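You operate a simulated robot arm through the tools that you are given. There is no shell and no other tool.

You are at the controls of a simulated two-armed robot. One attempt, no reset.

JOB
Take the cardboard scrap and leave it on the lower shelf of the packing bench. Fetch the white sign that says "large" from the top of the steel desk and set it on the cover plate on the back of the packing bench. Put the 21 MM belt carton from the waist shelf of the stores rack on the bottom shelf of the stores rack and the 24 MM belt carton on the chest shelf of the stores rack. Fetch the green rolled mat and stand it on the bottom shelf of the stores rack. Take the pear punnet on the chest shelf of the stores rack and put it away on the open end of the box bench. Put the green pear punnet on the bottom shelf of the stores rack. Pull the dryer drawer open. The order is free. Set down upright: belt carton, green rolled mat, pear punnet, green pear punnet.

The check looks at the end state, three seconds after you hand in, the way a careful person would. Anything else that was tipped, shoved, dropped, spilled or broken makes it a failure. Lids that push on must go on centred and level and be pressed home; caps that screw on are set level and turned clockwise until they are tight.

ROBOT AND FRAMES
Two 7-joint arms with two-finger parallel grippers on one trunk, on a base that drives. Base frame: it is fixed to the floor where the robot stands at the start and does not move with it; the origin is under the middle of the robot, x ahead of it, y to its left, z up. Units: m, degrees, N and s.
The left shoulder is at the start at [-0.109, 0.119, 0.704], the right one opposite. With the tool pointing down near the work surface each hand reaches from about 0.1 to 0.56 m from the robot's upright axis, wherever it stands, measured 20 degrees to its own side. Places, roughly: belt carton [-5.5, -1.25, 0.75]; bottom shelf of the stores rack [-5.4, -1.5, 0.3]; cardboard scrap (10x6x3 cm) [0.5, 0.2, 0.4]; chest shelf of the stores rack [-5.4, -1.5, 1.2]; cover plate [3.25, -1, 1]; dryer drawer [-2.3, -4.2, 0.7]; green pear punnet [-5.25, -2, 0.75]; green rolled mat (6x6x12 cm) [-5.3, -1.1, 1.2]; lower shelf of the packing bench [2.9, -0.2, 0.4]; open end of the box bench [4.8, -4.8, 0.9]; pear punnet [-5.5, -1.5, 1.25]; white sign [1, 0.25, 1]. Payload 3.43 kg a hand.
The tool frame of a hand sits at the grasp point between the pads (the TCP): z along the fingers, y along the line on which they close. The tips reach 0.03 m beyond it. Largest opening 0.094 m; finger width 0.028, thickness 0.01; the body of the gripper, 0.05 by 0.096 m, starts 0.055 m behind the TCP.
Orientation is told as [roll, pitch, yaw] about the base's x, y, z axes, in that order, counted from this pose: with the fingers straight down and closing along the base's y, the tool's x points along the base's -x, its y along +y and its z along -z.

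CONTROLS
- The arms move only by the tool drive_tool. It takes "left_increments", "right_increments" or both (then of equal length, played together; a hand with none holds still); each is a list of rows, each a list of 3 entries, a list of its own where there are three numbers: the shift along the tool's x, y, z in m, then the turn, a rotation vector about the tool's x, y, z in degrees, then the opening in per cent of the stroke, from 0 (shut) to 100 (fully open). In form: [[[dx, dy, dz], [ax, ay, az], grip], ...]. A call has 1 to 20 rows; each row shifts and turns the commanded pose from where the row before left it, along the tool's axes as they then stand. Rows are played at 5 a second. More than 0.05 m and 8.6 degrees between two rows, or a gripper value outside its range, and nothing of the call is played. A pose out of reach is approached as far as the arm can. The call stops where the force on the tool passes 40 N (or 10 N more than at its start, if that is more) or the arm is blocked; 0.2 s more then pass. Each finger travels about 0.153 m/s and halts on what it meets, pressing with about 35 N; the grip force reading is that of the motor and also rises with nothing between the fingers. The clock runs only during rows and for 0.2 s after the last one: add rows that do not move to give the fingers time. The reply holds the time, the measured pose of the TCP, the force on the tool along the base axes, the opening and the grip force, in the units named above and with some noise, with the torque about the TCP (base axes, N m) and any sound that the robot's microphone picked up, and new pictures: "show" is both (left out), scene, wrist or none (wrist: the cameras of the hands that moved).
- Cameras (640 x 400 px; columns grow to the right, rows downward): "scene" is now at [0.0239, 0.0237, 1.3889]; the picture's right is [0.38, -0.92, 0.00], its down [-0.84, -0.35, -0.41] and it looks along [0.38, 0.16, -0.91] (base axes); focal length 271 px, centre (320, 200). "left" rides on the left gripper at [0.076, -0.014, -0.103] in its tool frame; the picture's right is [0.18, 0.98, 0.00], its down [-0.75, 0.14, -0.64] and it looks along [-0.63, 0.12, 0.77] (tool axes); focal length 243 px, centre (320, 200). "right" rides on the right gripper at [0.076, 0.014, -0.102] in its tool frame; the picture's right is [-0.18, 0.98, 0.00], its down [-0.75, -0.14, -0.64] and it looks along [-0.63, -0.12, 0.77] (tool axes); focal length 243 px, centre (320, 200). There is no depth. A picture from a camera that has moved, and an enlarged one, comes with that camera's place and axes in the base frame and with its lens.
- raise_lower(by): slides the trunk up (or, below 0, down) by that many m; the arms and the scene camera ride with it, the base frame stays. It gives what a move gives, with no picture.
- steer(legs): drives the robot by 1 to 6 legs, each [ahead, left, turn to the left] in m, m and degrees, along the robot's own axes; the way and the turn of a leg run together, so that a leg with both is an arc; at most 1.5 m and 180 degrees a leg. The arms and the cameras ride along, it lands a little off, and it stops where it bumps. It gives what a move gives, and a new picture of the scene camera.
- turn_head(pan, tilt): turns the head with the scene camera to pan (to the left, within 143 degrees either way) and tilt (down, from -29 to 69), counted from straight ahead of the robot. It gives what a move gives, and a new picture of the scene camera.
- enlarge(camera, box): a new picture of the part [left, top, right, bottom] of that camera's present view, enlarged. It takes no simulated time.
- sign_off(): hands the job in; it is judged then, once.

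Places have to be worked out from the pictures, the camera data and where the tool is seen. Open the grippers and draw the arms clear of the work before you hand the job in, unless the task says otherwise.

The tools are called by a JSON object that holds its "fn" and its "kwargs". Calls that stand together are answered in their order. drive_tool: Moves the arms, as the interface text tells. Its arguments: {"type":"object","properties":{"left_increments":{"type":"array"},"right_increments":{"type":"array"},"show":{"type":"string","enum":["both","scene","wrist","none"]}},"required":[]} The other tools are called the same way: raise_lower (by) slides the trunk up or down; steer (legs) drives the base; turn_head (pan, tilt) turns the head that bears the scene camera; enlarge (camera, box) takes an enlarged picture of a part of a camera's view; sign_off () hands the job in.

At the start:

```text
t: 0.0
left_position: [0.3093, 0.2986, 0.6342]
left_tcp_rot: [0.1, -0.1, 0.0]
left_ft_force: [-0.2, -0.2, 0.7]
left_wrist_torque: [0.02, 0.02, -0.03]
left_gripper_width: 0.0942
left_grip_force: 0.2
right_position: [0.2971, -0.0207, 0.6273]
right_tcp_rot: [0.0, 0.1, 0.0]
right_ft_force: [0.1, -0.2, 0.1]
right_wrist_torque: [-0.02, 0.01, 0.0]
right_gripper_width: 0.0939
right_grip_force: 0.1
trunk travel left (down, up): [-0.125, 0.21]
robot x, y, heading: [-0.0008, 0.0016, -0.5]
head pan, tilt: [22.5, 65.8]
```

scene: 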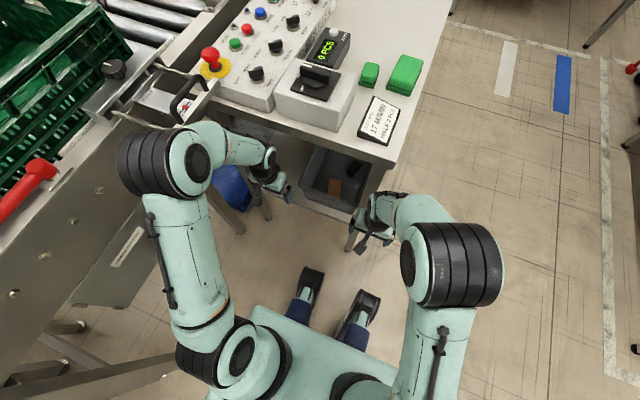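
right: 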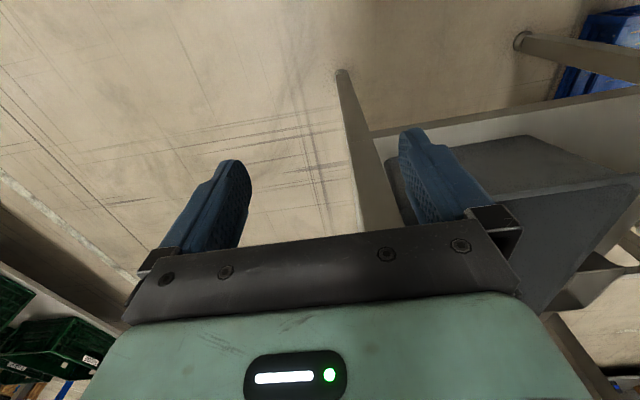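
left: 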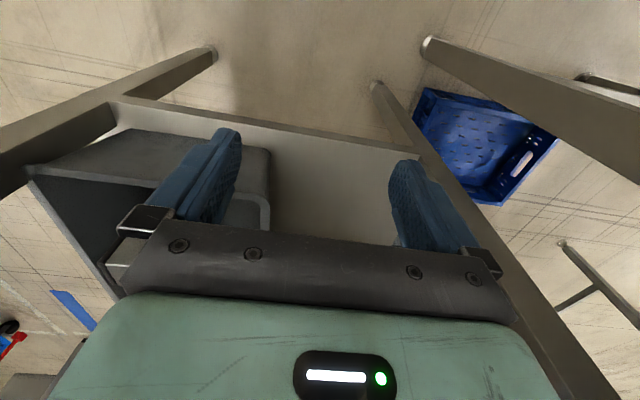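

The scene picture shows a control desk ahead with a small tray beneath it holding a brown scrap. I enlarge that part and look around with the head.

{"fn": "enlarge", "kwargs": {"camera": "scene", "box": [240, 100, 440, 240]}}

{"fn": "turn_head", "kwargs": {"pan": 0, "tilt": 25}}

{"fn": "turn_head", "kwargs": {"pan": -70, "tilt": 20}}

{"fn": "turn_head", "kwargs": {"pan": -140, "tilt": 20}}

{"fn": "turn_head", "kwargs": {"pan": 140, "tilt": 20}}

{"fn": "turn_head", "kwargs": {"pan": 70, "tilt": 20}}

```text
2.86 times, centred on (340, 170) of scene
camera zoom: at [0.0239, 0.0237, 1.3889], right [0.38, -0.92, 0.0], down [-0.84, -0.35, -0.41], along [0.38, 0.16, -0.91], focal length 775 px, centre (263, 286)
```

zoom: 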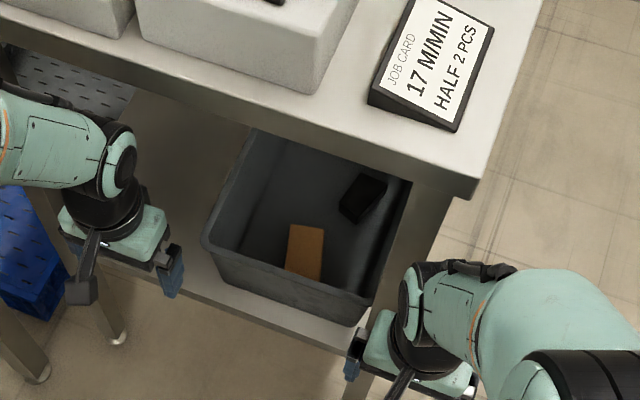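

```text
t: 1.1
left_position: [0.3095, 0.2974, 0.6357]
left_tcp_rot: [-0.1, 0.0, -0.1]
left_ft_force: [-0.9, -0.8, 0.2]
left_wrist_torque: [0.01, 0.0, -0.02]
left_gripper_width: 0.0939
left_grip_force: 0.0
right_position: [0.2968, -0.0224, 0.6271]
right_tcp_rot: [0.0, 0.0, 0.0]
right_ft_force: [-1.0, 0.0, 0.3]
right_wrist_torque: [0.02, -0.02, -0.02]
right_gripper_width: 0.0938
right_grip_force: 0.1
trunk travel left (down, up): [-0.125, 0.21]
robot x, y, heading: [0.004, 0.0007, -0.0]
head pan, tilt: [0.0, 25.0]
camera scene: at [0.0609, 0.001, 1.4453], right [0.0, -1.0, 0.0], down [-0.42, 0.0, -0.91], along [0.91, 0.0, -0.42], focal length 271 px, centre (320, 200)
```

scene: 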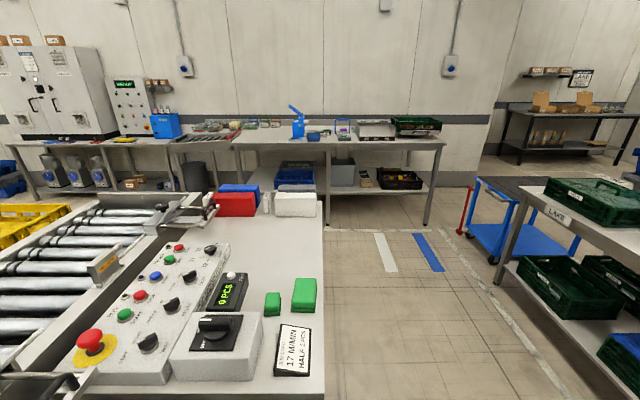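

```text
t: 2.5
left_position: [0.3084, 0.2981, 0.6355]
left_tcp_rot: [0.0, 0.0, -0.1]
left_ft_force: [0.5, -0.1, -0.2]
left_wrist_torque: [-0.01, 0.02, 0.0]
left_gripper_width: 0.0941
left_grip_force: 0.0
right_position: [0.2961, -0.0196, 0.6262]
right_tcp_rot: [0.0, 0.0, 0.1]
right_ft_force: [0.3, 0.2, 1.0]
right_wrist_torque: [-0.02, -0.01, 0.0]
right_gripper_width: 0.0939
right_grip_force: 0.1
trunk travel left (down, up): [-0.125, 0.21]
robot x, y, heading: [-0.0025, -0.001, 0.2]
head pan, tilt: [-70.0, 20.0]
camera scene: at [0.0007, -0.0866, 1.4535], right [-0.94, -0.34, 0.0], down [-0.12, 0.32, -0.94], along [0.32, -0.88, -0.34], focal length 271 px, centre (320, 200)
```

scene: 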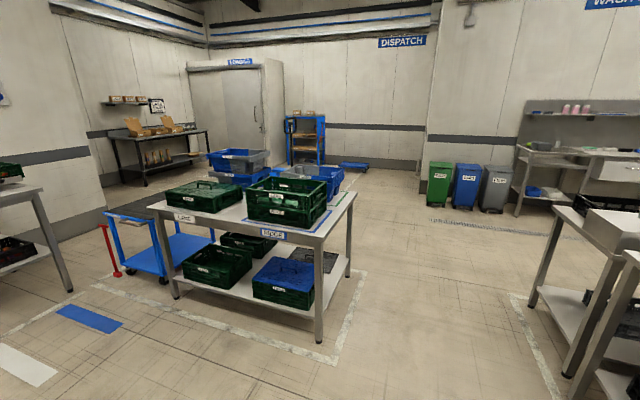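

```text
t: 3.9
left_position: [0.3078, 0.2986, 0.6353]
left_tcp_rot: [0.1, -0.1, 0.0]
left_ft_force: [0.8, 0.8, 0.3]
left_wrist_torque: [-0.02, -0.01, 0.02]
left_gripper_width: 0.0941
left_grip_force: 0.1
right_position: [0.2958, -0.0203, 0.627]
right_tcp_rot: [0.0, -0.1, 0.0]
right_ft_force: [0.1, 0.3, 0.1]
right_wrist_torque: [-0.02, -0.01, 0.04]
right_gripper_width: 0.0942
right_grip_force: 0.0
trunk travel left (down, up): [-0.125, 0.21]
robot x, y, heading: [0.0019, 0.0007, 0.1]
head pan, tilt: [-140.0, 20.0]
camera scene: at [-0.1025, -0.059, 1.4535], right [-0.64, 0.77, 0.0], down [0.26, 0.22, -0.94], along [-0.72, -0.6, -0.34], focal length 271 px, centre (320, 200)
```

scene: 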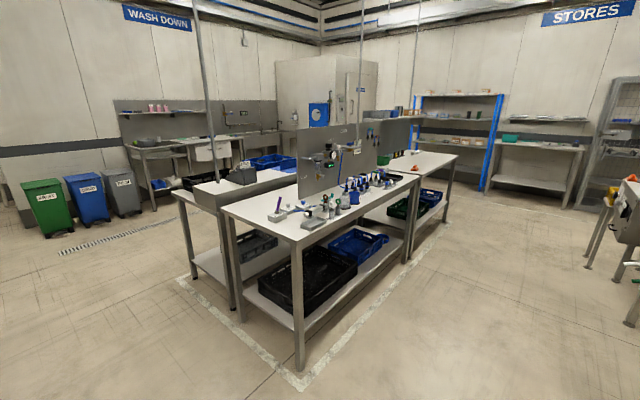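

```text
t: 7.8
left_position: [0.3078, 0.2984, 0.6355]
left_tcp_rot: [-0.1, 0.0, 0.0]
left_ft_force: [0.0, -0.2, -0.1]
left_wrist_torque: [-0.01, -0.01, -0.03]
left_gripper_width: 0.0939
left_grip_force: 0.1
right_position: [0.297, -0.02, 0.6264]
right_tcp_rot: [0.0, 0.0, 0.0]
right_ft_force: [-0.3, -0.9, -0.1]
right_wrist_torque: [0.01, 0.0, 0.01]
right_gripper_width: 0.0938
right_grip_force: 0.0
trunk travel left (down, up): [-0.125, 0.21]
robot x, y, heading: [-0.0016, -0.0032, 0.1]
head pan, tilt: [140.0, 20.0]
camera scene: at [-0.1026, 0.0608, 1.4535], right [0.64, 0.77, 0.0], down [0.26, -0.22, -0.94], along [-0.72, 0.6, -0.34], focal length 271 px, centre (320, 200)
```

scene: 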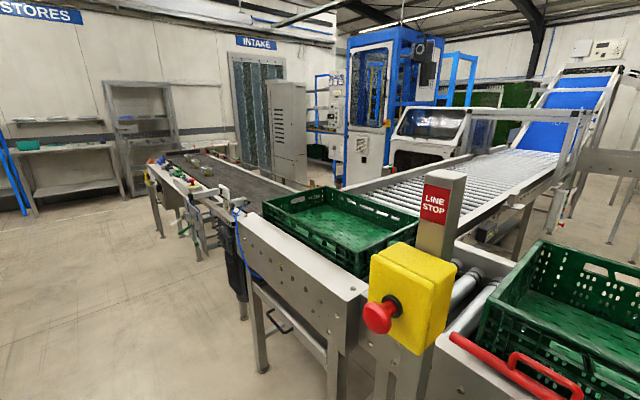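

```text
t: 9.2
left_position: [0.3085, 0.2986, 0.6351]
left_tcp_rot: [0.0, 0.0, 0.0]
left_ft_force: [-0.3, 0.5, -0.4]
left_wrist_torque: [0.03, 0.01, 0.03]
left_gripper_width: 0.0941
left_grip_force: 0.1
right_position: [0.297, -0.0208, 0.6277]
right_tcp_rot: [0.0, 0.0, 0.0]
right_ft_force: [0.6, -0.4, -0.1]
right_wrist_torque: [0.02, -0.03, 0.01]
right_gripper_width: 0.0941
right_grip_force: 0.0
trunk travel left (down, up): [-0.125, 0.21]
robot x, y, heading: [-0.0016, -0.0025, -0.1]
head pan, tilt: [70.0, 20.0]
camera scene: at [0.0005, 0.0884, 1.4535], right [0.94, -0.34, 0.0], down [-0.12, -0.32, -0.94], along [0.32, 0.88, -0.34], focal length 271 px, centre (320, 200)
```

scene: 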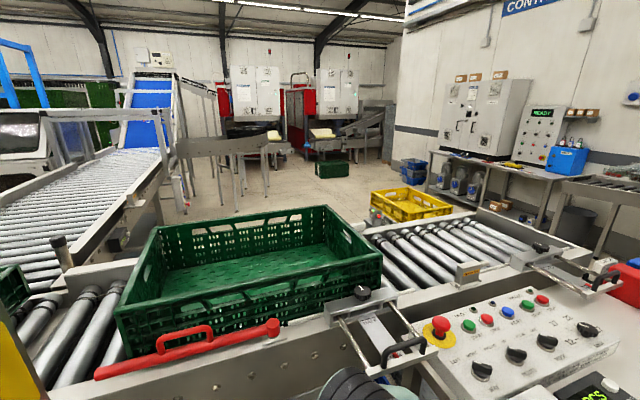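

I look straight ahead again and enlarge the desk to find the "large" sign.

{"fn": "turn_head", "kwargs": {"pan": 0, "tilt": 40}}

{"fn": "enlarge", "kwargs": {"camera": "scene", "box": [180, 20, 380, 145]}}

{"fn": "enlarge", "kwargs": {"camera": "scene", "box": [40, 120, 360, 320]}}

```text
t: 10.6
left_position: [0.3094, 0.2988, 0.6353]
left_tcp_rot: [-0.1, 0.0, 0.1]
left_ft_force: [-1.2, 0.3, -0.8]
left_wrist_torque: [0.02, 0.0, -0.02]
left_gripper_width: 0.0942
left_grip_force: 0.1
right_position: [0.2969, -0.0214, 0.6265]
right_tcp_rot: [0.0, -0.1, 0.0]
right_ft_force: [0.3, -0.5, 0.0]
right_wrist_torque: [0.03, -0.02, 0.0]
right_gripper_width: 0.094
right_grip_force: 0.0
trunk travel left (down, up): [-0.125, 0.21]
robot x, y, heading: [0.0018, -0.0029, -0.1]
head pan, tilt: [0.0, 40.0]
camera scene: at [0.0538, 0.001, 1.4221], right [0.0, -1.0, 0.0], down [-0.64, 0.0, -0.77], along [0.77, 0.0, -0.64], focal length 271 px, centre (320, 200)
```

scene: 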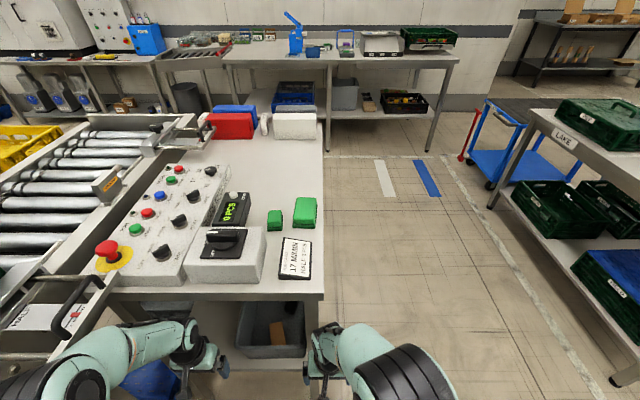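

```text
3.20 times, centred on (280, 82) of scene
camera zoom: at [0.0538, 0.001, 1.4221], right [0.0, -1.0, 0.0], down [-0.64, 0.0, -0.77], along [0.77, 0.0, -0.64], focal length 868 px, centre (448, 576)
```

zoom: 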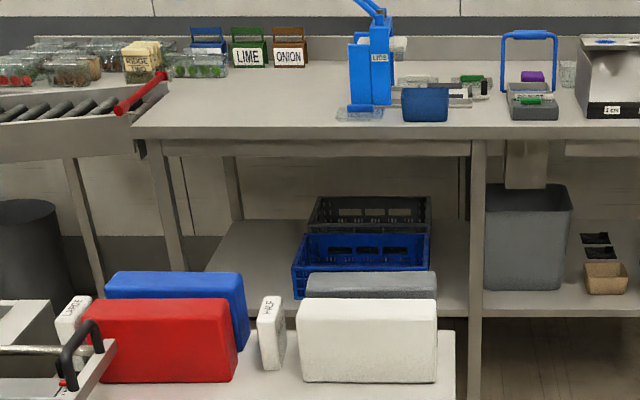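

```text
2.00 times, centred on (200, 220) of scene
camera zoom: at [0.0538, 0.001, 1.4221], right [0.0, -1.0, 0.0], down [-0.64, 0.0, -0.77], along [0.77, 0.0, -0.64], focal length 542 px, centre (560, 160)
```

zoom: 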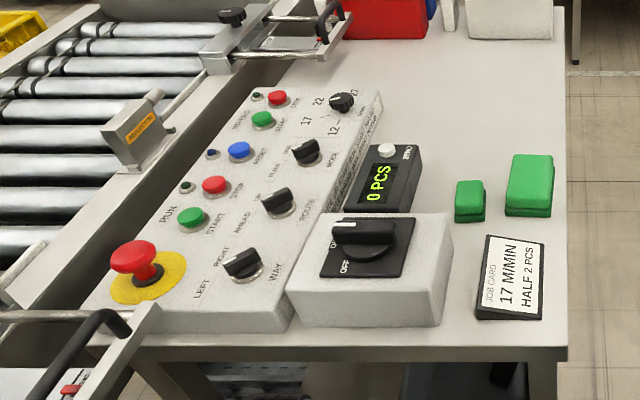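

The scrap sits in a grey bin under the desk whose front edge is near x≈0.4, so I need a shallow forward reach. I lower the trunk and look at the bin from lower down.

{"fn": "raise_lower", "kwargs": {"by": -0.12}}

{"fn": "turn_head", "kwargs": {"pan": 20, "tilt": 60}}

{"fn": "enlarge", "kwargs": {"camera": "scene", "box": [200, 80, 440, 230]}}

{"fn": "enlarge", "kwargs": {"camera": "left", "box": [0, 0, 640, 400]}}

{"fn": "enlarge", "kwargs": {"camera": "right", "box": [0, 0, 640, 400]}}

```text
t: 12.1
left_position: [0.3094, 0.2992, 0.5147]
left_tcp_rot: [-0.1, 0.0, -0.1]
left_ft_force: [-0.7, -0.1, 0.9]
left_wrist_torque: [0.02, 0.0, 0.0]
left_gripper_width: 0.094
left_grip_force: 0.0
right_position: [0.2968, -0.0196, 0.5077]
right_tcp_rot: [-0.1, 0.1, 0.0]
right_ft_force: [-0.4, -1.2, -0.2]
right_wrist_torque: [-0.01, 0.0, 0.01]
right_gripper_width: 0.0942
right_grip_force: 0.1
trunk travel left (down, up): [-0.005, 0.33]
robot x, y, heading: [0.0006, -0.002, 0.3]
head pan, tilt: [0.0, 40.0]
```

```text
t: 12.9
left_position: [0.3077, 0.2992, 0.5149]
left_tcp_rot: [0.0, -0.1, 0.0]
left_ft_force: [0.4, 0.2, -1.1]
left_wrist_torque: [0.0, 0.01, 0.01]
left_gripper_width: 0.0939
left_grip_force: 0.0
right_position: [0.297, -0.0209, 0.5068]
right_tcp_rot: [-0.1, -0.1, 0.1]
right_ft_force: [-0.3, -0.8, -0.1]
right_wrist_torque: [0.03, 0.02, -0.01]
right_gripper_width: 0.0943
right_grip_force: 0.0
trunk travel left (down, up): [-0.005, 0.33]
robot x, y, heading: [0.0004, 0.0028, -0.1]
head pan, tilt: [20.0, 60.0]
camera scene: at [0.067, 0.0237, 1.272], right [0.34, -0.94, 0.0], down [-0.81, -0.3, -0.5], along [0.47, 0.17, -0.87], focal length 271 px, centre (320, 200)
```

scene: 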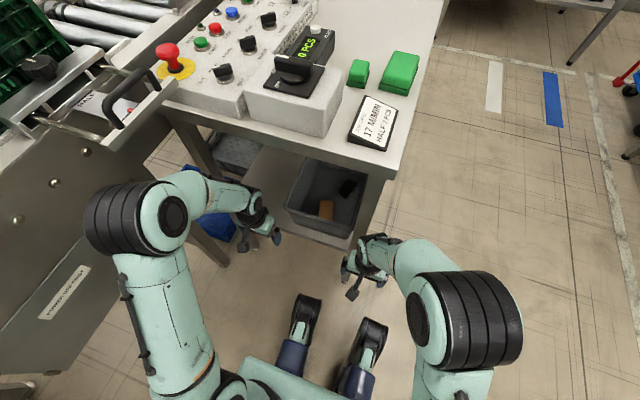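

```text
2.67 times, centred on (320, 155) of scene
camera zoom: at [0.067, 0.0237, 1.272], right [0.34, -0.94, 0.0], down [-0.81, -0.3, -0.5], along [0.47, 0.17, -0.87], focal length 723 px, centre (320, 320)
```

zoom: 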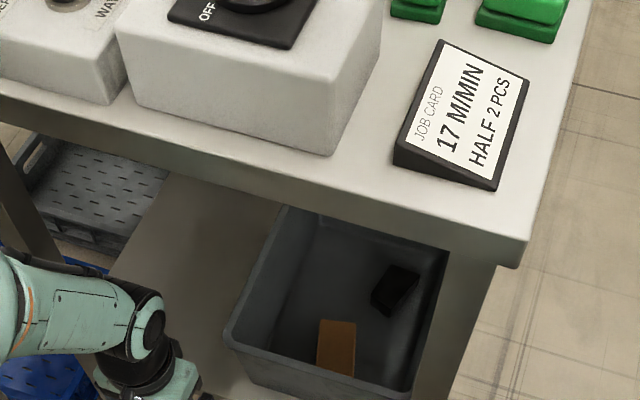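

```text
1.00 times, centred on (320, 200) of left (not enlarged: the box is as wide or as high as the picture)
camera zoom: at [0.2335, 0.2835, 0.6175], right [-0.18, 0.98, 0.0], down [0.75, 0.14, 0.64], along [0.63, 0.12, -0.77], focal length 243 px, centre (320, 200)
```

zoom: 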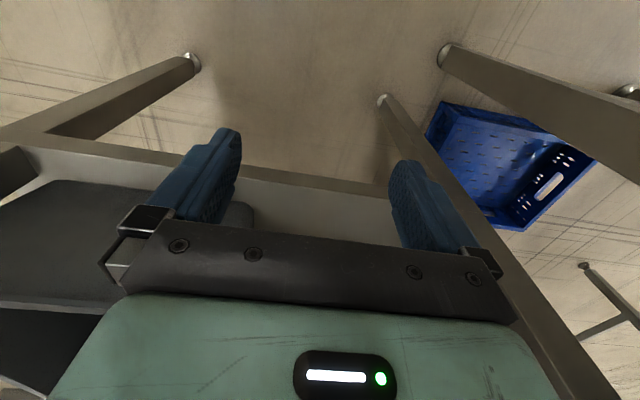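

```text
1.00 times, centred on (320, 200) of right (not enlarged: the box is as wide or as high as the picture)
camera zoom: at [0.221, -0.0073, 0.6073], right [0.18, 0.98, 0.0], down [0.75, -0.14, 0.64], along [0.63, -0.12, -0.77], focal length 243 px, centre (320, 200)
```

zoom: 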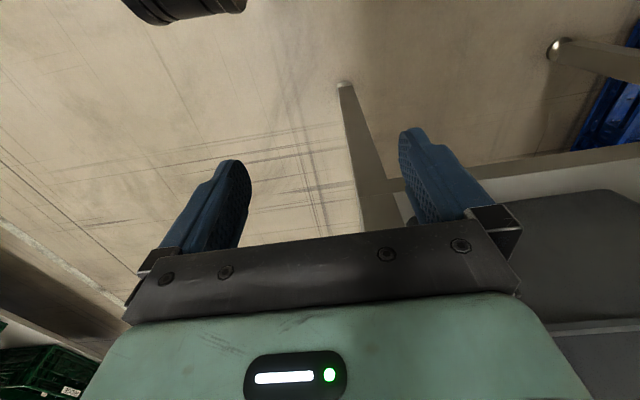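

The wrist view puts the bench shelf near z≈0.33 with the bin on it. I bring the left hand in front of the bin to look into it, and move the right hand aside.

{"fn": "drive_tool", "kwargs": {"left_increments": [[[0, -0.045, 0], [0, 0, 0], 100], [[0, -0.045, 0], [0, 0, 0], 100], [[0, -0.045, -0.03], [0, 0, 0], 100], [[0, 0, -0.04], [0, 0, 0], 100]], "right_increments": [[[0.0, -0.045, 0], [0, 0, 0], 100], [[0.03, -0.045, 0], [0, 0, 0], 100], [[0.03, -0.045, 0], [0, 0, 0], 100], [[0.03, -0.045, 0], [0, 0, 0], 100]]}}

```text
refused: row 2 steps farther than a row can; nothing moved
```

{"fn": "drive_tool", "kwargs": {"left_increments": [[[0, -0.045, 0], [0, 0, 0], 100], [[0, -0.045, 0], [0, 0, 0], 100], [[0, -0.04, -0.025], [0, 0, 0], 100], [[0, 0, -0.04], [0, 0, 0], 100]], "right_increments": [[[0.0, -0.045, 0], [0, 0, 0], 100], [[0.02, -0.045, 0], [0, 0, 0], 100], [[0.02, -0.045, 0], [0, 0, 0], 100], [[0.02, -0.045, 0], [0, 0, 0], 100]]}}

```text
t: 13.9
left_position: [0.3082, 0.1677, 0.5787]
left_tcp_rot: [0.0, 0.0, -0.1]
left_ft_force: [0.0, 0.0, 0.3]
left_wrist_torque: [0.01, 0.02, -0.03]
left_gripper_width: 0.094
left_grip_force: 0.0
right_position: [0.236, -0.2009, 0.5065]
right_tcp_rot: [0.0, 0.0, 0.2]
right_ft_force: [0.7, -1.6, -0.5]
right_wrist_torque: [-0.01, 0.01, 0.0]
right_gripper_width: 0.0939
right_grip_force: 0.1
trunk travel left (down, up): [-0.005, 0.33]
robot x, y, heading: [0.0011, -0.0017, -0.2]
head pan, tilt: [20.0, 60.0]
camera scene: at [0.0666, 0.0235, 1.272], right [0.34, -0.94, 0.0], down [-0.81, -0.3, -0.5], along [0.47, 0.17, -0.87], focal length 271 px, centre (320, 200)
camera right: at [0.1606, -0.1878, 0.607], right [0.18, 0.98, 0.0], down [0.75, -0.14, 0.64], along [0.63, -0.12, -0.77], focal length 243 px, centre (320, 200)
camera left: at [0.2329, 0.1527, 0.6813], right [-0.18, 0.98, 0.0], down [0.75, 0.14, 0.64], along [0.63, 0.12, -0.77], focal length 243 px, centre (320, 200)
```

scene: 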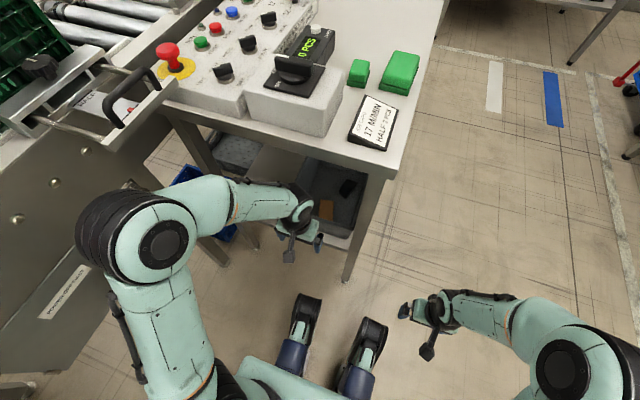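
right: 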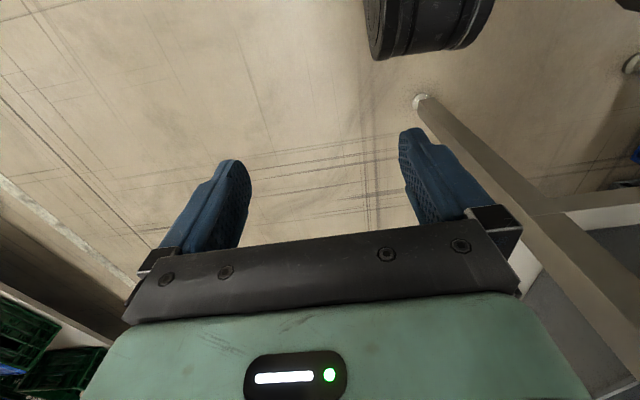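
left: 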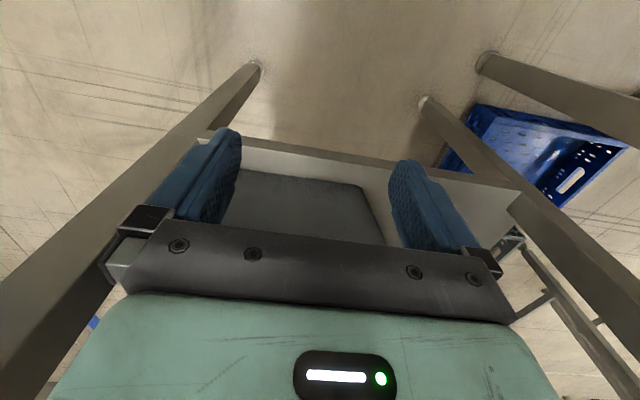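

The bin's front rim is near x≈0.43 and the scrap around [0.527, 0.166, 0.37]. I drive 6 cm ahead so the reach is comfortable.

{"fn": "steer", "kwargs": {"legs": [[0.06, 0, 0]]}}

{"fn": "enlarge", "kwargs": {"camera": "scene", "box": [200, 80, 440, 230]}}

```text
t: 14.9
left_position: [0.3683, 0.1686, 0.5785]
left_tcp_rot: [0.1, 0.0, 0.0]
left_ft_force: [0.7, 0.4, 0.8]
left_wrist_torque: [0.04, 0.03, -0.01]
left_gripper_width: 0.094
left_grip_force: 0.0
right_position: [0.2951, -0.2003, 0.5064]
right_tcp_rot: [-0.1, -0.1, 0.0]
right_ft_force: [0.4, -0.3, -0.4]
right_wrist_torque: [-0.03, 0.0, 0.01]
right_gripper_width: 0.0942
right_grip_force: 0.0
trunk travel left (down, up): [-0.005, 0.33]
robot x, y, heading: [0.0574, -0.0027, 0.0]
head pan, tilt: [20.0, 60.0]
camera scene: at [0.1272, 0.0237, 1.2719], right [0.34, -0.94, 0.0], down [-0.81, -0.3, -0.5], along [0.47, 0.17, -0.87], focal length 271 px, centre (320, 200)
```

scene: 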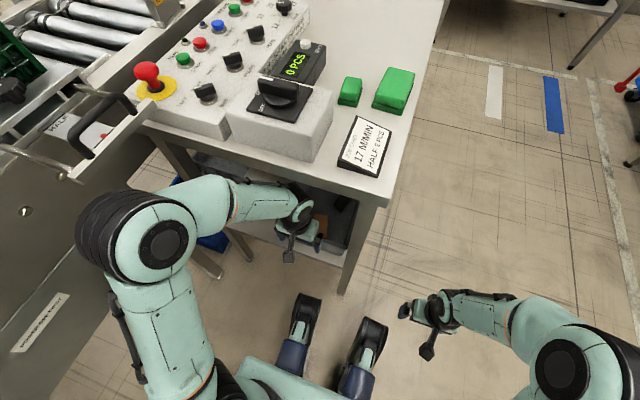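

```text
2.67 times, centred on (320, 155) of scene
camera zoom: at [0.1272, 0.0237, 1.2719], right [0.34, -0.94, 0.0], down [-0.81, -0.3, -0.5], along [0.47, 0.17, -0.87], focal length 723 px, centre (320, 320)
```

zoom: 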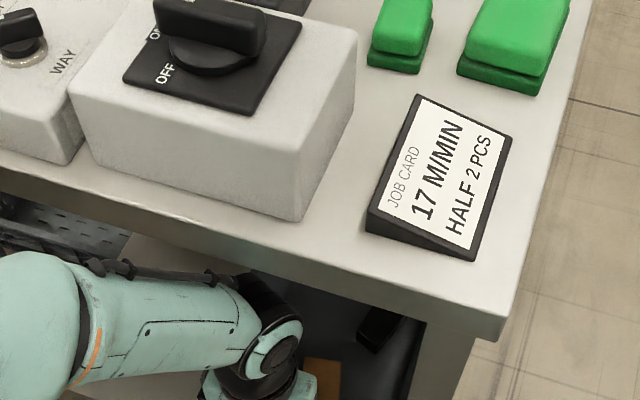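

The wrist is just in front of the desk edge and should pass below it. I lower slightly and slide forward in small steps, watching the force.

{"fn": "drive_tool", "kwargs": {"left_increments": [[[0, 0, 0.03], [0, 0, 0], 100], [[-0.03, 0, 0], [0, 0, 0], 100], [[-0.03, 0, 0], [0, 0, 0], 100], [[-0.03, 0, 0], [0, 0, 0], 100], [[0, 0, 0], [0, 0, 0], 100]]}}

```text
t: 16.3
left_position: [0.4167, 0.1686, 0.5455]
left_tcp_rot: [0.1, 1.5, -0.4]
left_ft_force: [0.9, -0.4, -0.5]
left_wrist_torque: [0.02, 0.0, 0.03]
left_gripper_width: 0.0939
left_grip_force: 0.0
right_position: [0.2762, -0.1993, 0.5094]
right_tcp_rot: [0.0, -0.8, 0.4]
right_ft_force: [-0.7, 0.4, 0.0]
right_wrist_torque: [-0.01, -0.04, 0.01]
right_gripper_width: 0.094
right_grip_force: 0.1
trunk travel left (down, up): [-0.005, 0.33]
robot x, y, heading: [0.0463, -0.0017, 0.4]
head pan, tilt: [20.0, 60.0]
stopped in row 5 (left hand): the arm was blocked; the commanded pose is now the measured one
camera scene: at [0.0941, 0.0243, 1.2727], right [0.35, -0.94, 0.01], down [-0.8, -0.3, -0.51], along [0.48, 0.17, -0.86], focal length 271 px, centre (320, 200)
camera left: at [0.3438, 0.1535, 0.6499], right [-0.18, 0.98, 0.01], down [0.77, 0.14, 0.62], along [0.61, 0.12, -0.78], focal length 243 px, centre (320, 200)
```

scene: 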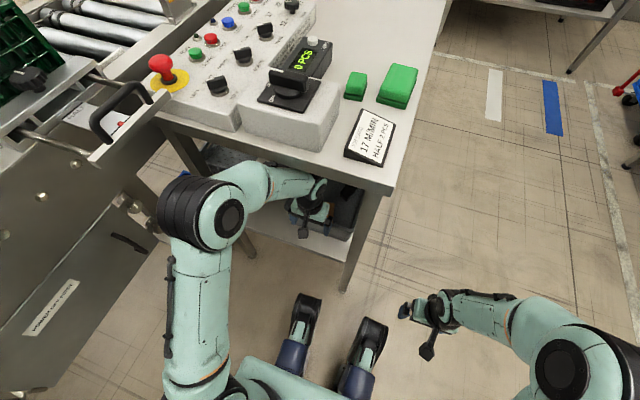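
left: 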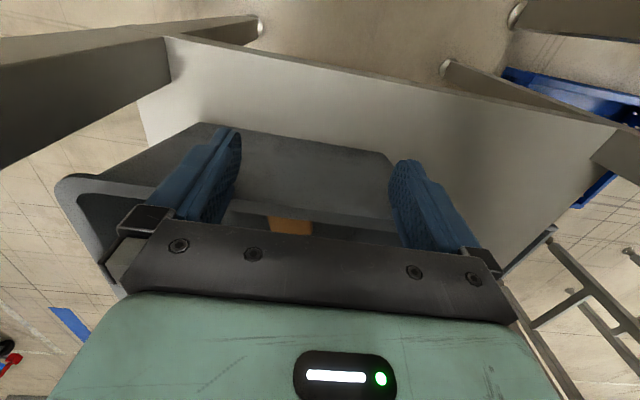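

The arm touched the desk edge. I look closely at the wrist view first, then back off.

{"fn": "enlarge", "kwargs": {"camera": "left", "box": [40, 20, 440, 270]}}

{"fn": "drive_tool", "kwargs": {"left_increments": [[[0.03, 0, 0], [0, 0, 0], 100], [[0.03, 0, 0], [0, 0, 0], 100], [[0, 0, 0], [0, 0, 0], 100]]}}

{"fn": "enlarge", "kwargs": {"camera": "left", "box": [40, 20, 440, 270]}}

```text
1.60 times, centred on (240, 145) of left
camera zoom: at [0.3438, 0.1535, 0.6499], right [-0.18, 0.98, 0.01], down [0.77, 0.14, 0.62], along [0.61, 0.12, -0.78], focal length 388 px, centre (448, 288)
```

zoom: 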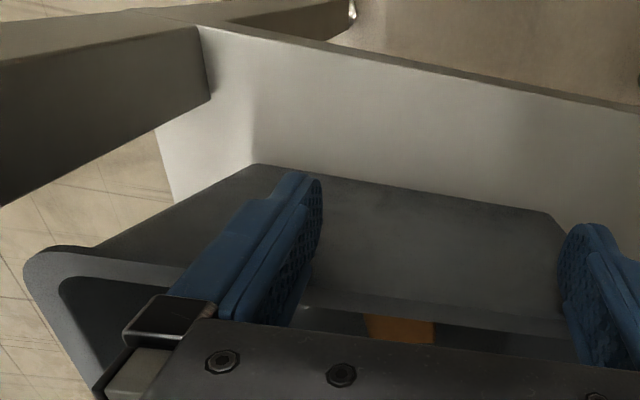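

```text
t: 17.1
left_position: [0.3723, 0.1682, 0.5446]
left_tcp_rot: [0.0, 1.7, -0.3]
left_ft_force: [-0.2, -0.5, -0.2]
left_wrist_torque: [-0.01, -0.01, 0.01]
left_gripper_width: 0.0942
left_grip_force: 0.0
right_position: [0.2845, -0.2007, 0.5077]
right_tcp_rot: [0.0, -0.1, 0.1]
right_ft_force: [0.9, 0.0, -0.2]
right_wrist_torque: [-0.03, -0.01, 0.01]
right_gripper_width: 0.0938
right_grip_force: 0.1
trunk travel left (down, up): [-0.005, 0.33]
robot x, y, heading: [0.0468, -0.0013, -0.1]
head pan, tilt: [20.0, 60.0]
camera scene: at [0.1144, 0.0238, 1.272], right [0.34, -0.94, 0.0], down [-0.81, -0.3, -0.5], along [0.47, 0.17, -0.87], focal length 271 px, centre (320, 200)
camera left: at [0.3001, 0.1528, 0.649], right [-0.18, 0.98, 0.01], down [0.77, 0.14, 0.62], along [0.61, 0.12, -0.78], focal length 243 px, centre (320, 200)
```

scene: 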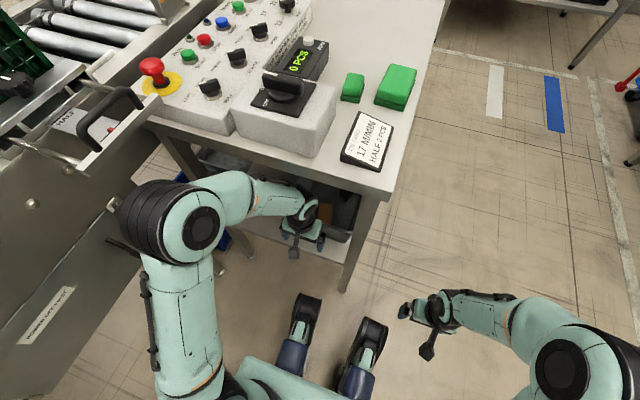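
left: 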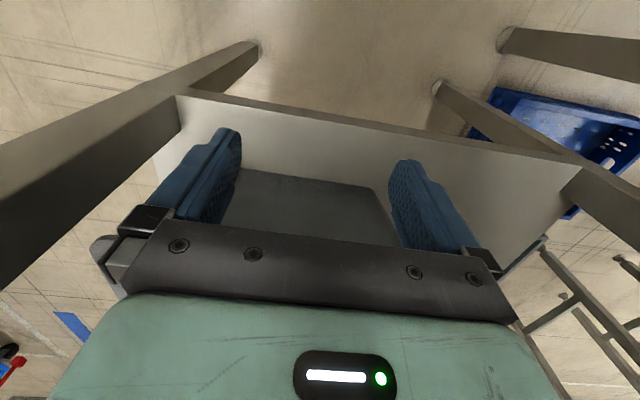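

```text
1.60 times, centred on (240, 145) of left
camera zoom: at [0.3001, 0.1528, 0.649], right [-0.18, 0.98, 0.01], down [0.77, 0.14, 0.62], along [0.61, 0.12, -0.78], focal length 388 px, centre (448, 288)
```

zoom: 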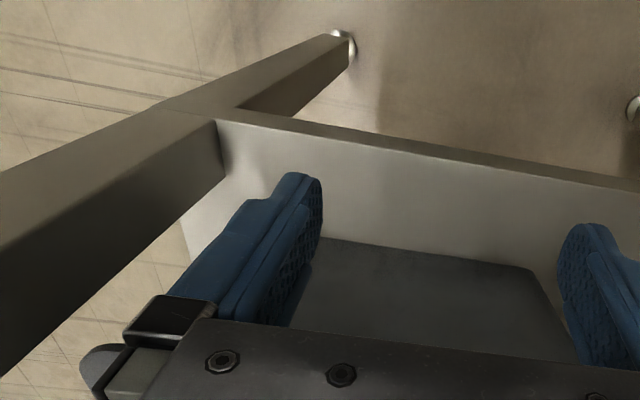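

The triangulation from the two wrist views puts the shelf at z≈0.42 and the scrap's top near [0.49, 0.155, 0.455]; what blocked was the forearm under the desk edge. I back off, and turn the left hand half round so its camera bracket will be on the far side, for a forward-tilted reach.

{"fn": "steer", "kwargs": {"legs": [[-0.1, 0, 0]]}}

{"fn": "drive_tool", "kwargs": {"left_increments": [[[0, 0, 0], [0, 0, 8.5], 100], [[0, 0, 0], [0, 0, 8.5], 100], [[0, 0, 0], [0, 0, 8.5], 100], [[0, 0, 0], [0, 0, 8.5], 100], [[0, 0, 0], [0, 0, 8.5], 100], [[0, 0, 0], [0, 0, 8.5], 100], [[0, 0, 0], [0, 0, 8.5], 100], [[0, 0, 0], [0, 0, 8.5], 100], [[0, 0, 0], [0, 0, 8.5], 100], [[0, 0, 0], [0, 0, 8.5], 100]]}}

```text
t: 18.2
left_position: [0.2726, 0.1669, 0.5441]
left_tcp_rot: [0.0, 1.7, -0.3]
left_ft_force: [-0.1, -0.1, -0.2]
left_wrist_torque: [0.04, -0.01, 0.0]
left_gripper_width: 0.0941
left_grip_force: 0.0
right_position: [0.1856, -0.2003, 0.5065]
right_tcp_rot: [0.0, 0.0, 0.2]
right_ft_force: [-0.2, -0.3, 0.2]
right_wrist_torque: [-0.01, -0.01, 0.0]
right_gripper_width: 0.0939
right_grip_force: 0.1
trunk travel left (down, up): [-0.005, 0.33]
robot x, y, heading: [-0.0527, 0.0056, 0.1]
head pan, tilt: [20.0, 60.0]
camera scene: at [0.0142, 0.0236, 1.272], right [0.34, -0.94, 0.0], down [-0.81, -0.3, -0.5], along [0.47, 0.17, -0.87], focal length 271 px, centre (320, 200)
```

scene: 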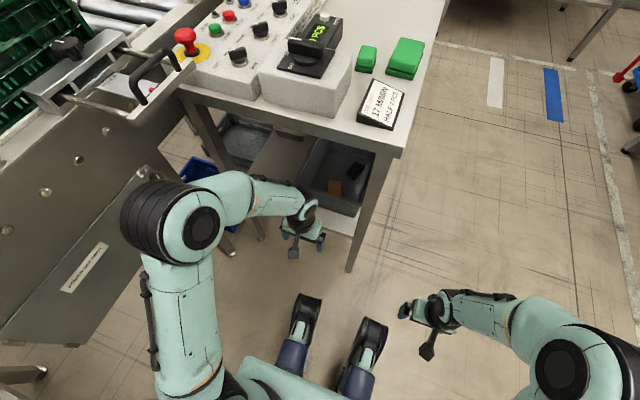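

```text
t: 20.4
left_position: [0.2725, 0.168, 0.5445]
left_tcp_rot: [-1.6, 0.2, -85.5]
left_ft_force: [0.2, 0.7, -0.5]
left_wrist_torque: [0.0, 0.02, 0.05]
left_gripper_width: 0.094
left_grip_force: 0.0
right_position: [0.1846, -0.2004, 0.506]
right_tcp_rot: [0.0, 0.0, 0.2]
right_ft_force: [0.7, 0.4, -0.3]
right_wrist_torque: [0.01, 0.02, -0.01]
right_gripper_width: 0.0938
right_grip_force: 0.1
trunk travel left (down, up): [-0.005, 0.33]
robot x, y, heading: [-0.0505, -0.0026, 0.2]
head pan, tilt: [20.0, 60.0]
camera scene: at [0.0146, 0.0236, 1.2719], right [0.34, -0.94, 0.0], down [-0.81, -0.3, -0.5], along [0.47, 0.17, -0.87], focal length 271 px, centre (320, 200)
camera left: at [0.2563, 0.2414, 0.6475], right [0.96, 0.26, -0.03], down [0.22, -0.74, 0.63], along [0.14, -0.62, -0.77], focal length 243 px, centre (320, 200)
```

scene: 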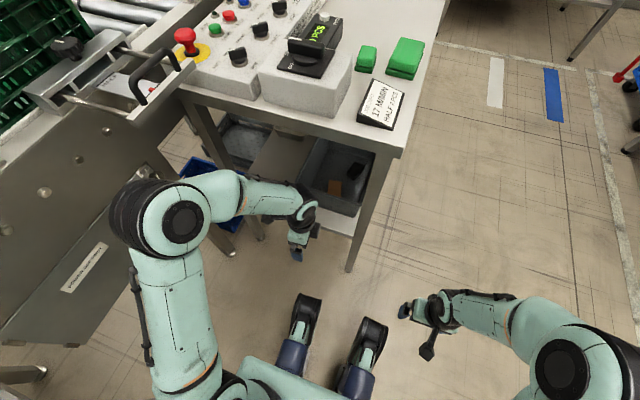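
left: 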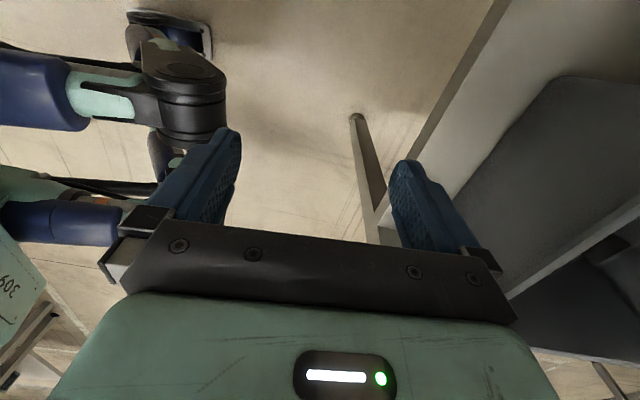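

Half of the flip went well, and this view puts the bin rim at about x≈0.41, z≈0.56. I continue the flip.

{"fn": "drive_tool", "kwargs": {"left_increments": [[[0, 0, 0], [0, 0, 8.5], 100], [[0, 0, 0], [0, 0, 8.5], 100], [[0, 0, 0], [0, 0, 8.5], 100], [[0, 0, 0], [0, 0, 8.5], 100], [[0, 0, 0], [0, 0, 8.5], 100], [[0, 0, 0], [0, 0, 8.5], 100], [[0, 0, 0], [0, 0, 8.5], 100], [[0, 0, 0], [0, 0, 8.5], 100], [[0, 0, 0], [0, 0, 8.5], 100], [[0, 0, 0], [0, 0, 8.5], 100], [[0, 0, 0], [0, 0, 8.5], 100]]}}

```text
t: 22.8
left_position: [0.2722, 0.1673, 0.5444]
left_tcp_rot: [-0.2, -1.7, -179.0]
left_ft_force: [-0.7, 0.0, 0.9]
left_wrist_torque: [-0.01, -0.03, 0.0]
left_gripper_width: 0.0941
left_grip_force: 0.0
right_position: [0.1855, -0.1998, 0.5057]
right_tcp_rot: [0.0, 0.0, 0.2]
right_ft_force: [-0.1, -0.3, -1.0]
right_wrist_torque: [0.01, -0.01, -0.04]
right_gripper_width: 0.0942
right_grip_force: 0.2
trunk travel left (down, up): [-0.005, 0.33]
robot x, y, heading: [-0.0528, -0.0024, 0.1]
head pan, tilt: [20.0, 60.0]
camera scene: at [0.0146, 0.0236, 1.2719], right [0.34, -0.94, 0.0], down [-0.81, -0.3, -0.5], along [0.47, 0.17, -0.87], focal length 271 px, centre (320, 200)
camera left: at [0.3519, 0.182, 0.6444], right [0.2, -0.98, -0.01], down [-0.73, -0.16, 0.66], along [-0.65, -0.13, -0.75], focal length 243 px, centre (320, 200)
```

scene: 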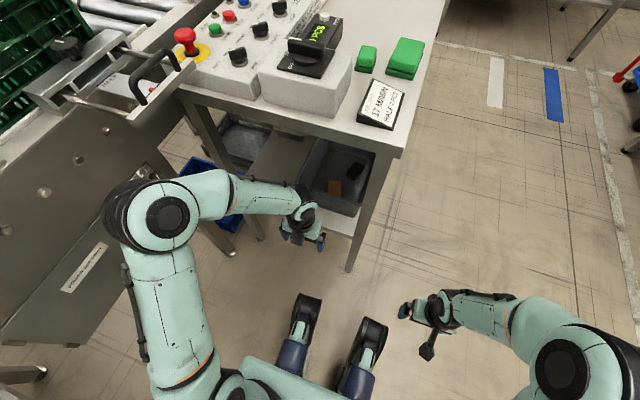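
left: 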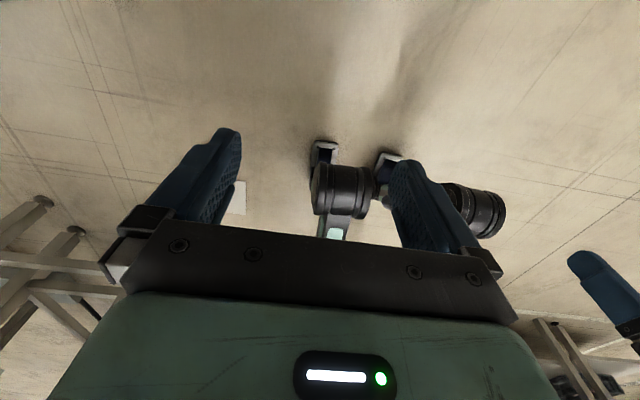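

The flip worked. I zoom the scene on the bin, and tilt the hand forward about its y axis by about 34 degrees, retreating a bit.

{"fn": "enlarge", "kwargs": {"camera": "scene", "box": [240, 100, 440, 225]}}

{"fn": "drive_tool", "kwargs": {"left_increments": [[[0, 0, 0], [0, 8.5, 0], 100], [[0, 0, 0], [0, 8.5, 0], 100], [[0, 0, 0], [0, 8.5, 0], 100], [[0, 0, 0], [0, 8.5, 0], 100], [[0, 0, 0], [0, 8.5, 0], 100]]}}

```text
3.20 times, centred on (340, 162) of scene
camera zoom: at [0.0146, 0.0236, 1.2719], right [0.34, -0.94, 0.0], down [-0.81, -0.3, -0.5], along [0.47, 0.17, -0.87], focal length 868 px, centre (256, 320)
```

zoom: 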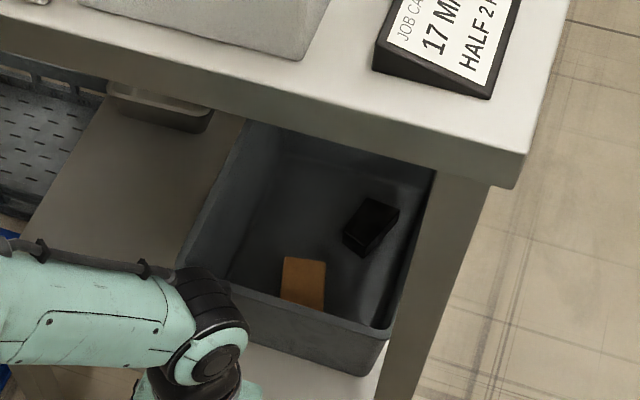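

```text
t: 24.0
left_position: [0.2716, 0.1668, 0.5446]
left_tcp_rot: [-0.1, 40.8, -178.9]
left_ft_force: [0.3, 1.2, 0.1]
left_wrist_torque: [0.02, 0.03, 0.02]
left_gripper_width: 0.0941
left_grip_force: 0.1
right_position: [0.1848, -0.1998, 0.5065]
right_tcp_rot: [-0.1, 0.0, 0.2]
right_ft_force: [-0.2, -0.6, -0.4]
right_wrist_torque: [-0.01, 0.0, 0.0]
right_gripper_width: 0.094
right_grip_force: 0.1
trunk travel left (down, up): [-0.005, 0.33]
robot x, y, heading: [-0.054, -0.0021, 0.0]
head pan, tilt: [20.0, 60.0]
camera scene: at [0.0146, 0.0236, 1.2719], right [0.34, -0.94, 0.0], down [-0.81, -0.3, -0.5], along [0.47, 0.17, -0.87], focal length 271 px, centre (320, 200)
camera left: at [0.2632, 0.18, 0.6715], right [0.16, -0.98, 0.12], down [-0.99, -0.16, -0.01], along [0.03, -0.12, -0.99], focal length 243 px, centre (320, 200)
```

scene: 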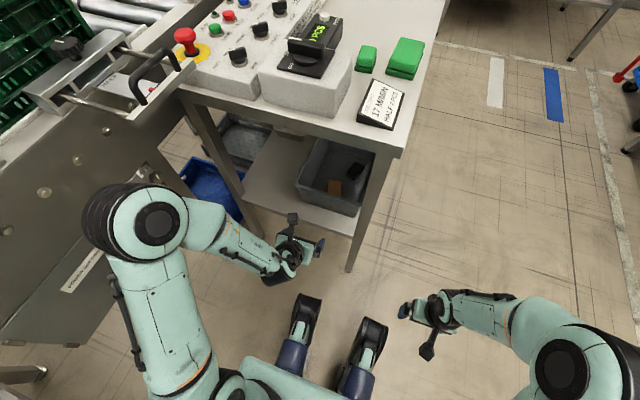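
left: 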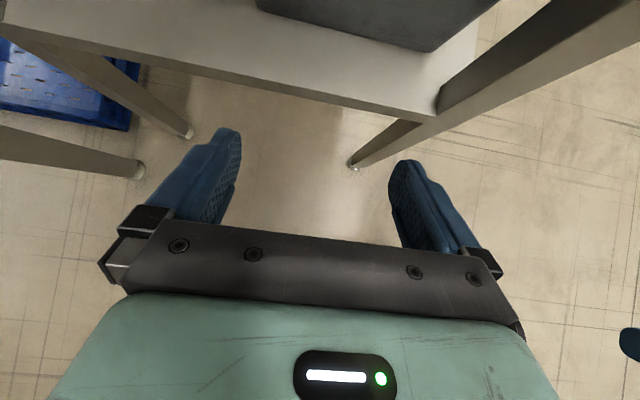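

Comparing views shows my earlier push shoved the bin about 4 cm deeper (front rim now x≈0.437, was ≈0.395); I will pull it back afterwards. Now I raise the tilted hand above the rim and reach forward over the bin.

{"fn": "drive_tool", "kwargs": {"left_increments": [[[0.0196, 0.006, -0.0227], [0, 0, 0], 100], [[0.0196, 0.006, -0.0227], [0, 0, 0], 100], [[0.0288, 0, 0.0248], [0, 0, 0], 100], [[0.0288, 0, 0.0248], [0, 0, 0], 100], [[0.0288, 0, 0.0248], [0, 0, 0], 100], [[0, 0, 0], [0, 0, 0], 100]]}}

```text
t: 25.4
left_position: [0.3868, 0.1584, 0.6043]
left_tcp_rot: [-0.1, 40.9, -178.9]
left_ft_force: [0.1, 0.8, 0.1]
left_wrist_torque: [0.01, 0.01, -0.01]
left_gripper_width: 0.0942
left_grip_force: 0.1
right_position: [0.1855, -0.1989, 0.5068]
right_tcp_rot: [0.0, 0.1, 0.3]
right_ft_force: [0.0, 0.3, 0.7]
right_wrist_torque: [-0.01, -0.01, 0.02]
right_gripper_width: 0.0939
right_grip_force: 0.1
trunk travel left (down, up): [-0.005, 0.33]
robot x, y, heading: [-0.0518, -0.0003, 0.0]
head pan, tilt: [20.0, 60.0]
camera scene: at [0.0146, 0.0236, 1.2719], right [0.34, -0.94, 0.0], down [-0.81, -0.3, -0.5], along [0.47, 0.17, -0.87], focal length 271 px, centre (320, 200)
camera left: at [0.3781, 0.1711, 0.7316], right [0.16, -0.98, 0.12], down [-0.99, -0.16, -0.01], along [0.03, -0.12, -0.99], focal length 243 px, centre (320, 200)
```

scene: 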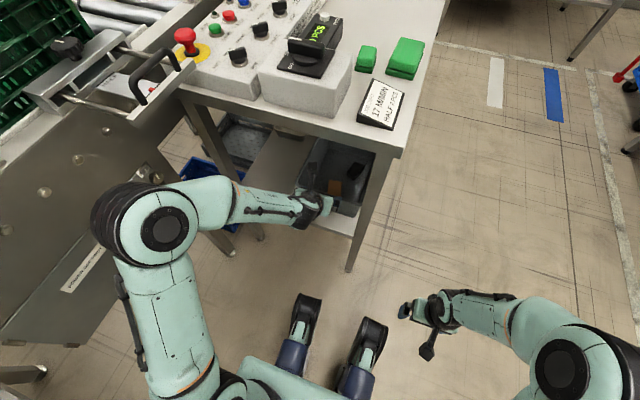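
left: 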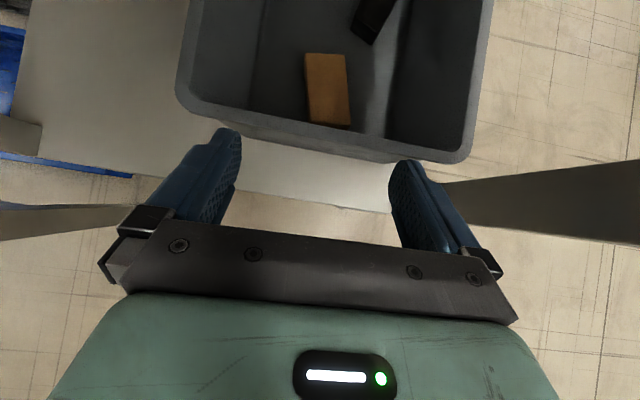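

The wrist camera now looks straight down into the bin. From its size the scrap top is near z≈0.385, centre [0.552, 0.144], turned about 13 degrees; the rim is at z≈0.555. I continue forward above the rim.

{"fn": "drive_tool", "kwargs": {"left_increments": [[[0.0257, 0.003, 0.0222], [0, 0, 0], 100], [[0.0257, 0.003, 0.0222], [0, 0, 0], 100], [[0.0257, 0.003, 0.0222], [0, 0, 0], 100], [[0.0257, 0.003, 0.0222], [0, 0, 0], 100], [[0, 0, 0], [0, 0, 0], 100]]}}

```text
t: 26.6
left_position: [0.5228, 0.1491, 0.6048]
left_tcp_rot: [-0.1, 40.8, -178.8]
left_ft_force: [0.0, 0.5, 0.0]
left_wrist_torque: [0.01, 0.02, 0.02]
left_gripper_width: 0.0941
left_grip_force: 0.0
right_position: [0.1854, -0.1996, 0.5066]
right_tcp_rot: [-0.1, 0.0, 0.1]
right_ft_force: [-0.3, -0.2, 0.5]
right_wrist_torque: [0.0, -0.01, 0.0]
right_gripper_width: 0.0938
right_grip_force: 0.1
trunk travel left (down, up): [-0.005, 0.33]
robot x, y, heading: [-0.0536, 0.0013, 0.2]
head pan, tilt: [20.0, 60.0]
camera scene: at [0.0146, 0.0236, 1.2719], right [0.34, -0.94, 0.0], down [-0.81, -0.3, -0.5], along [0.47, 0.17, -0.87], focal length 271 px, centre (320, 200)
camera left: at [0.5142, 0.1616, 0.7317], right [0.16, -0.98, 0.12], down [-0.99, -0.16, -0.01], along [0.03, -0.12, -0.99], focal length 243 px, centre (320, 200)
```

scene: 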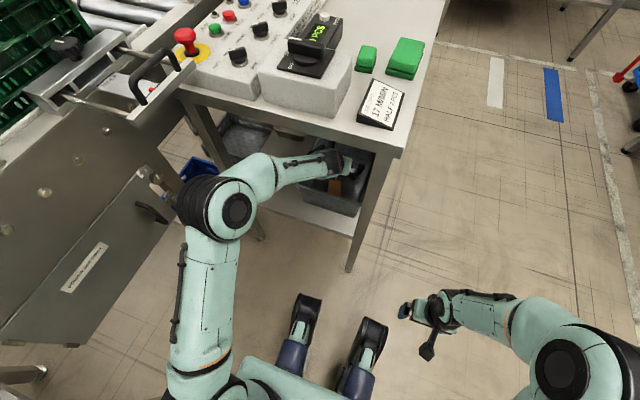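
left: 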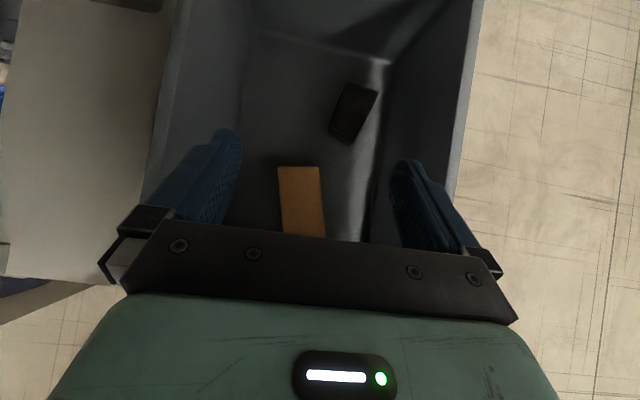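

Triangulating between the two wrist views gives the scrap's top at z≈0.447, centre [0.519, 0.148]. I lower into the bin while straightening the tilt and turning the fingers to the scrap's axis.

{"fn": "drive_tool", "kwargs": {"left_increments": [[[-0.018, 0, 0.024], [0, -8.5, 0], 100], [[-0.0142, 0, 0.0265], [0, -8.5, 0], 100], [[-0.01, 0, 0.0283], [0, -8.5, 0], 100], [[0, 0, 0], [1.6, 0, -5.9], 100], [[0, 0, 0], [1.6, 0, -5.9], 100], [[0, 0, 0], [0, 0, 0], 100]]}}

```text
t: 28.0
left_position: [0.5291, 0.1488, 0.5143]
left_tcp_rot: [-0.2, 15.4, -166.5]
left_ft_force: [0.2, -0.4, -0.2]
left_wrist_torque: [-0.02, 0.0, 0.0]
left_gripper_width: 0.0941
left_grip_force: 0.1
right_position: [0.1848, -0.1999, 0.5065]
right_tcp_rot: [0.1, 0.0, 0.2]
right_ft_force: [0.0, 0.3, 0.9]
right_wrist_torque: [-0.04, -0.02, -0.02]
right_gripper_width: 0.094
right_grip_force: 0.1
trunk travel left (down, up): [-0.005, 0.33]
robot x, y, heading: [-0.0521, -0.0023, 0.3]
head pan, tilt: [20.0, 60.0]
camera scene: at [0.0146, 0.0236, 1.2719], right [0.34, -0.94, 0.0], down [-0.81, -0.3, -0.5], along [0.47, 0.17, -0.87], focal length 271 px, centre (320, 200)
camera left: at [0.5716, 0.1727, 0.633], right [0.4, -0.91, 0.05], down [-0.84, -0.35, 0.42], along [-0.37, -0.21, -0.91], focal length 243 px, centre (320, 200)
```

scene: 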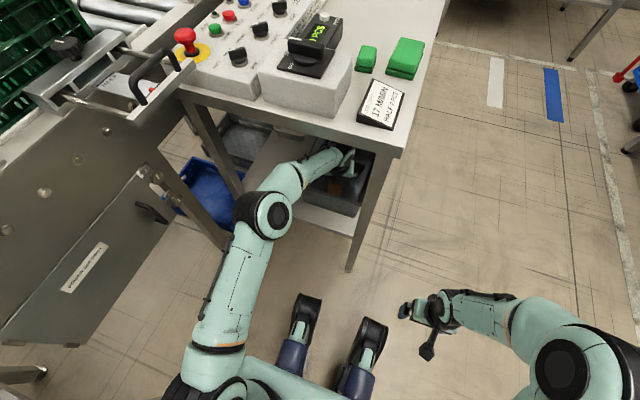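
left: 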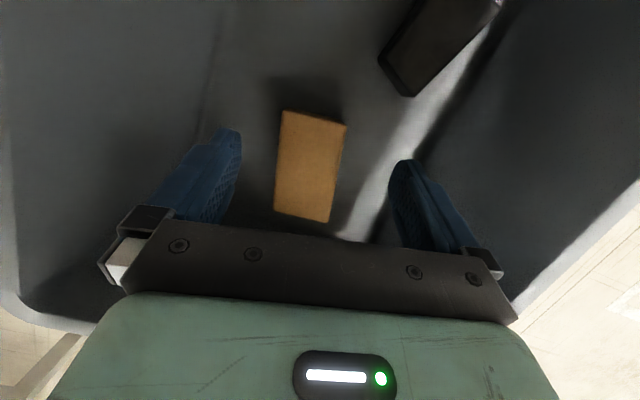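

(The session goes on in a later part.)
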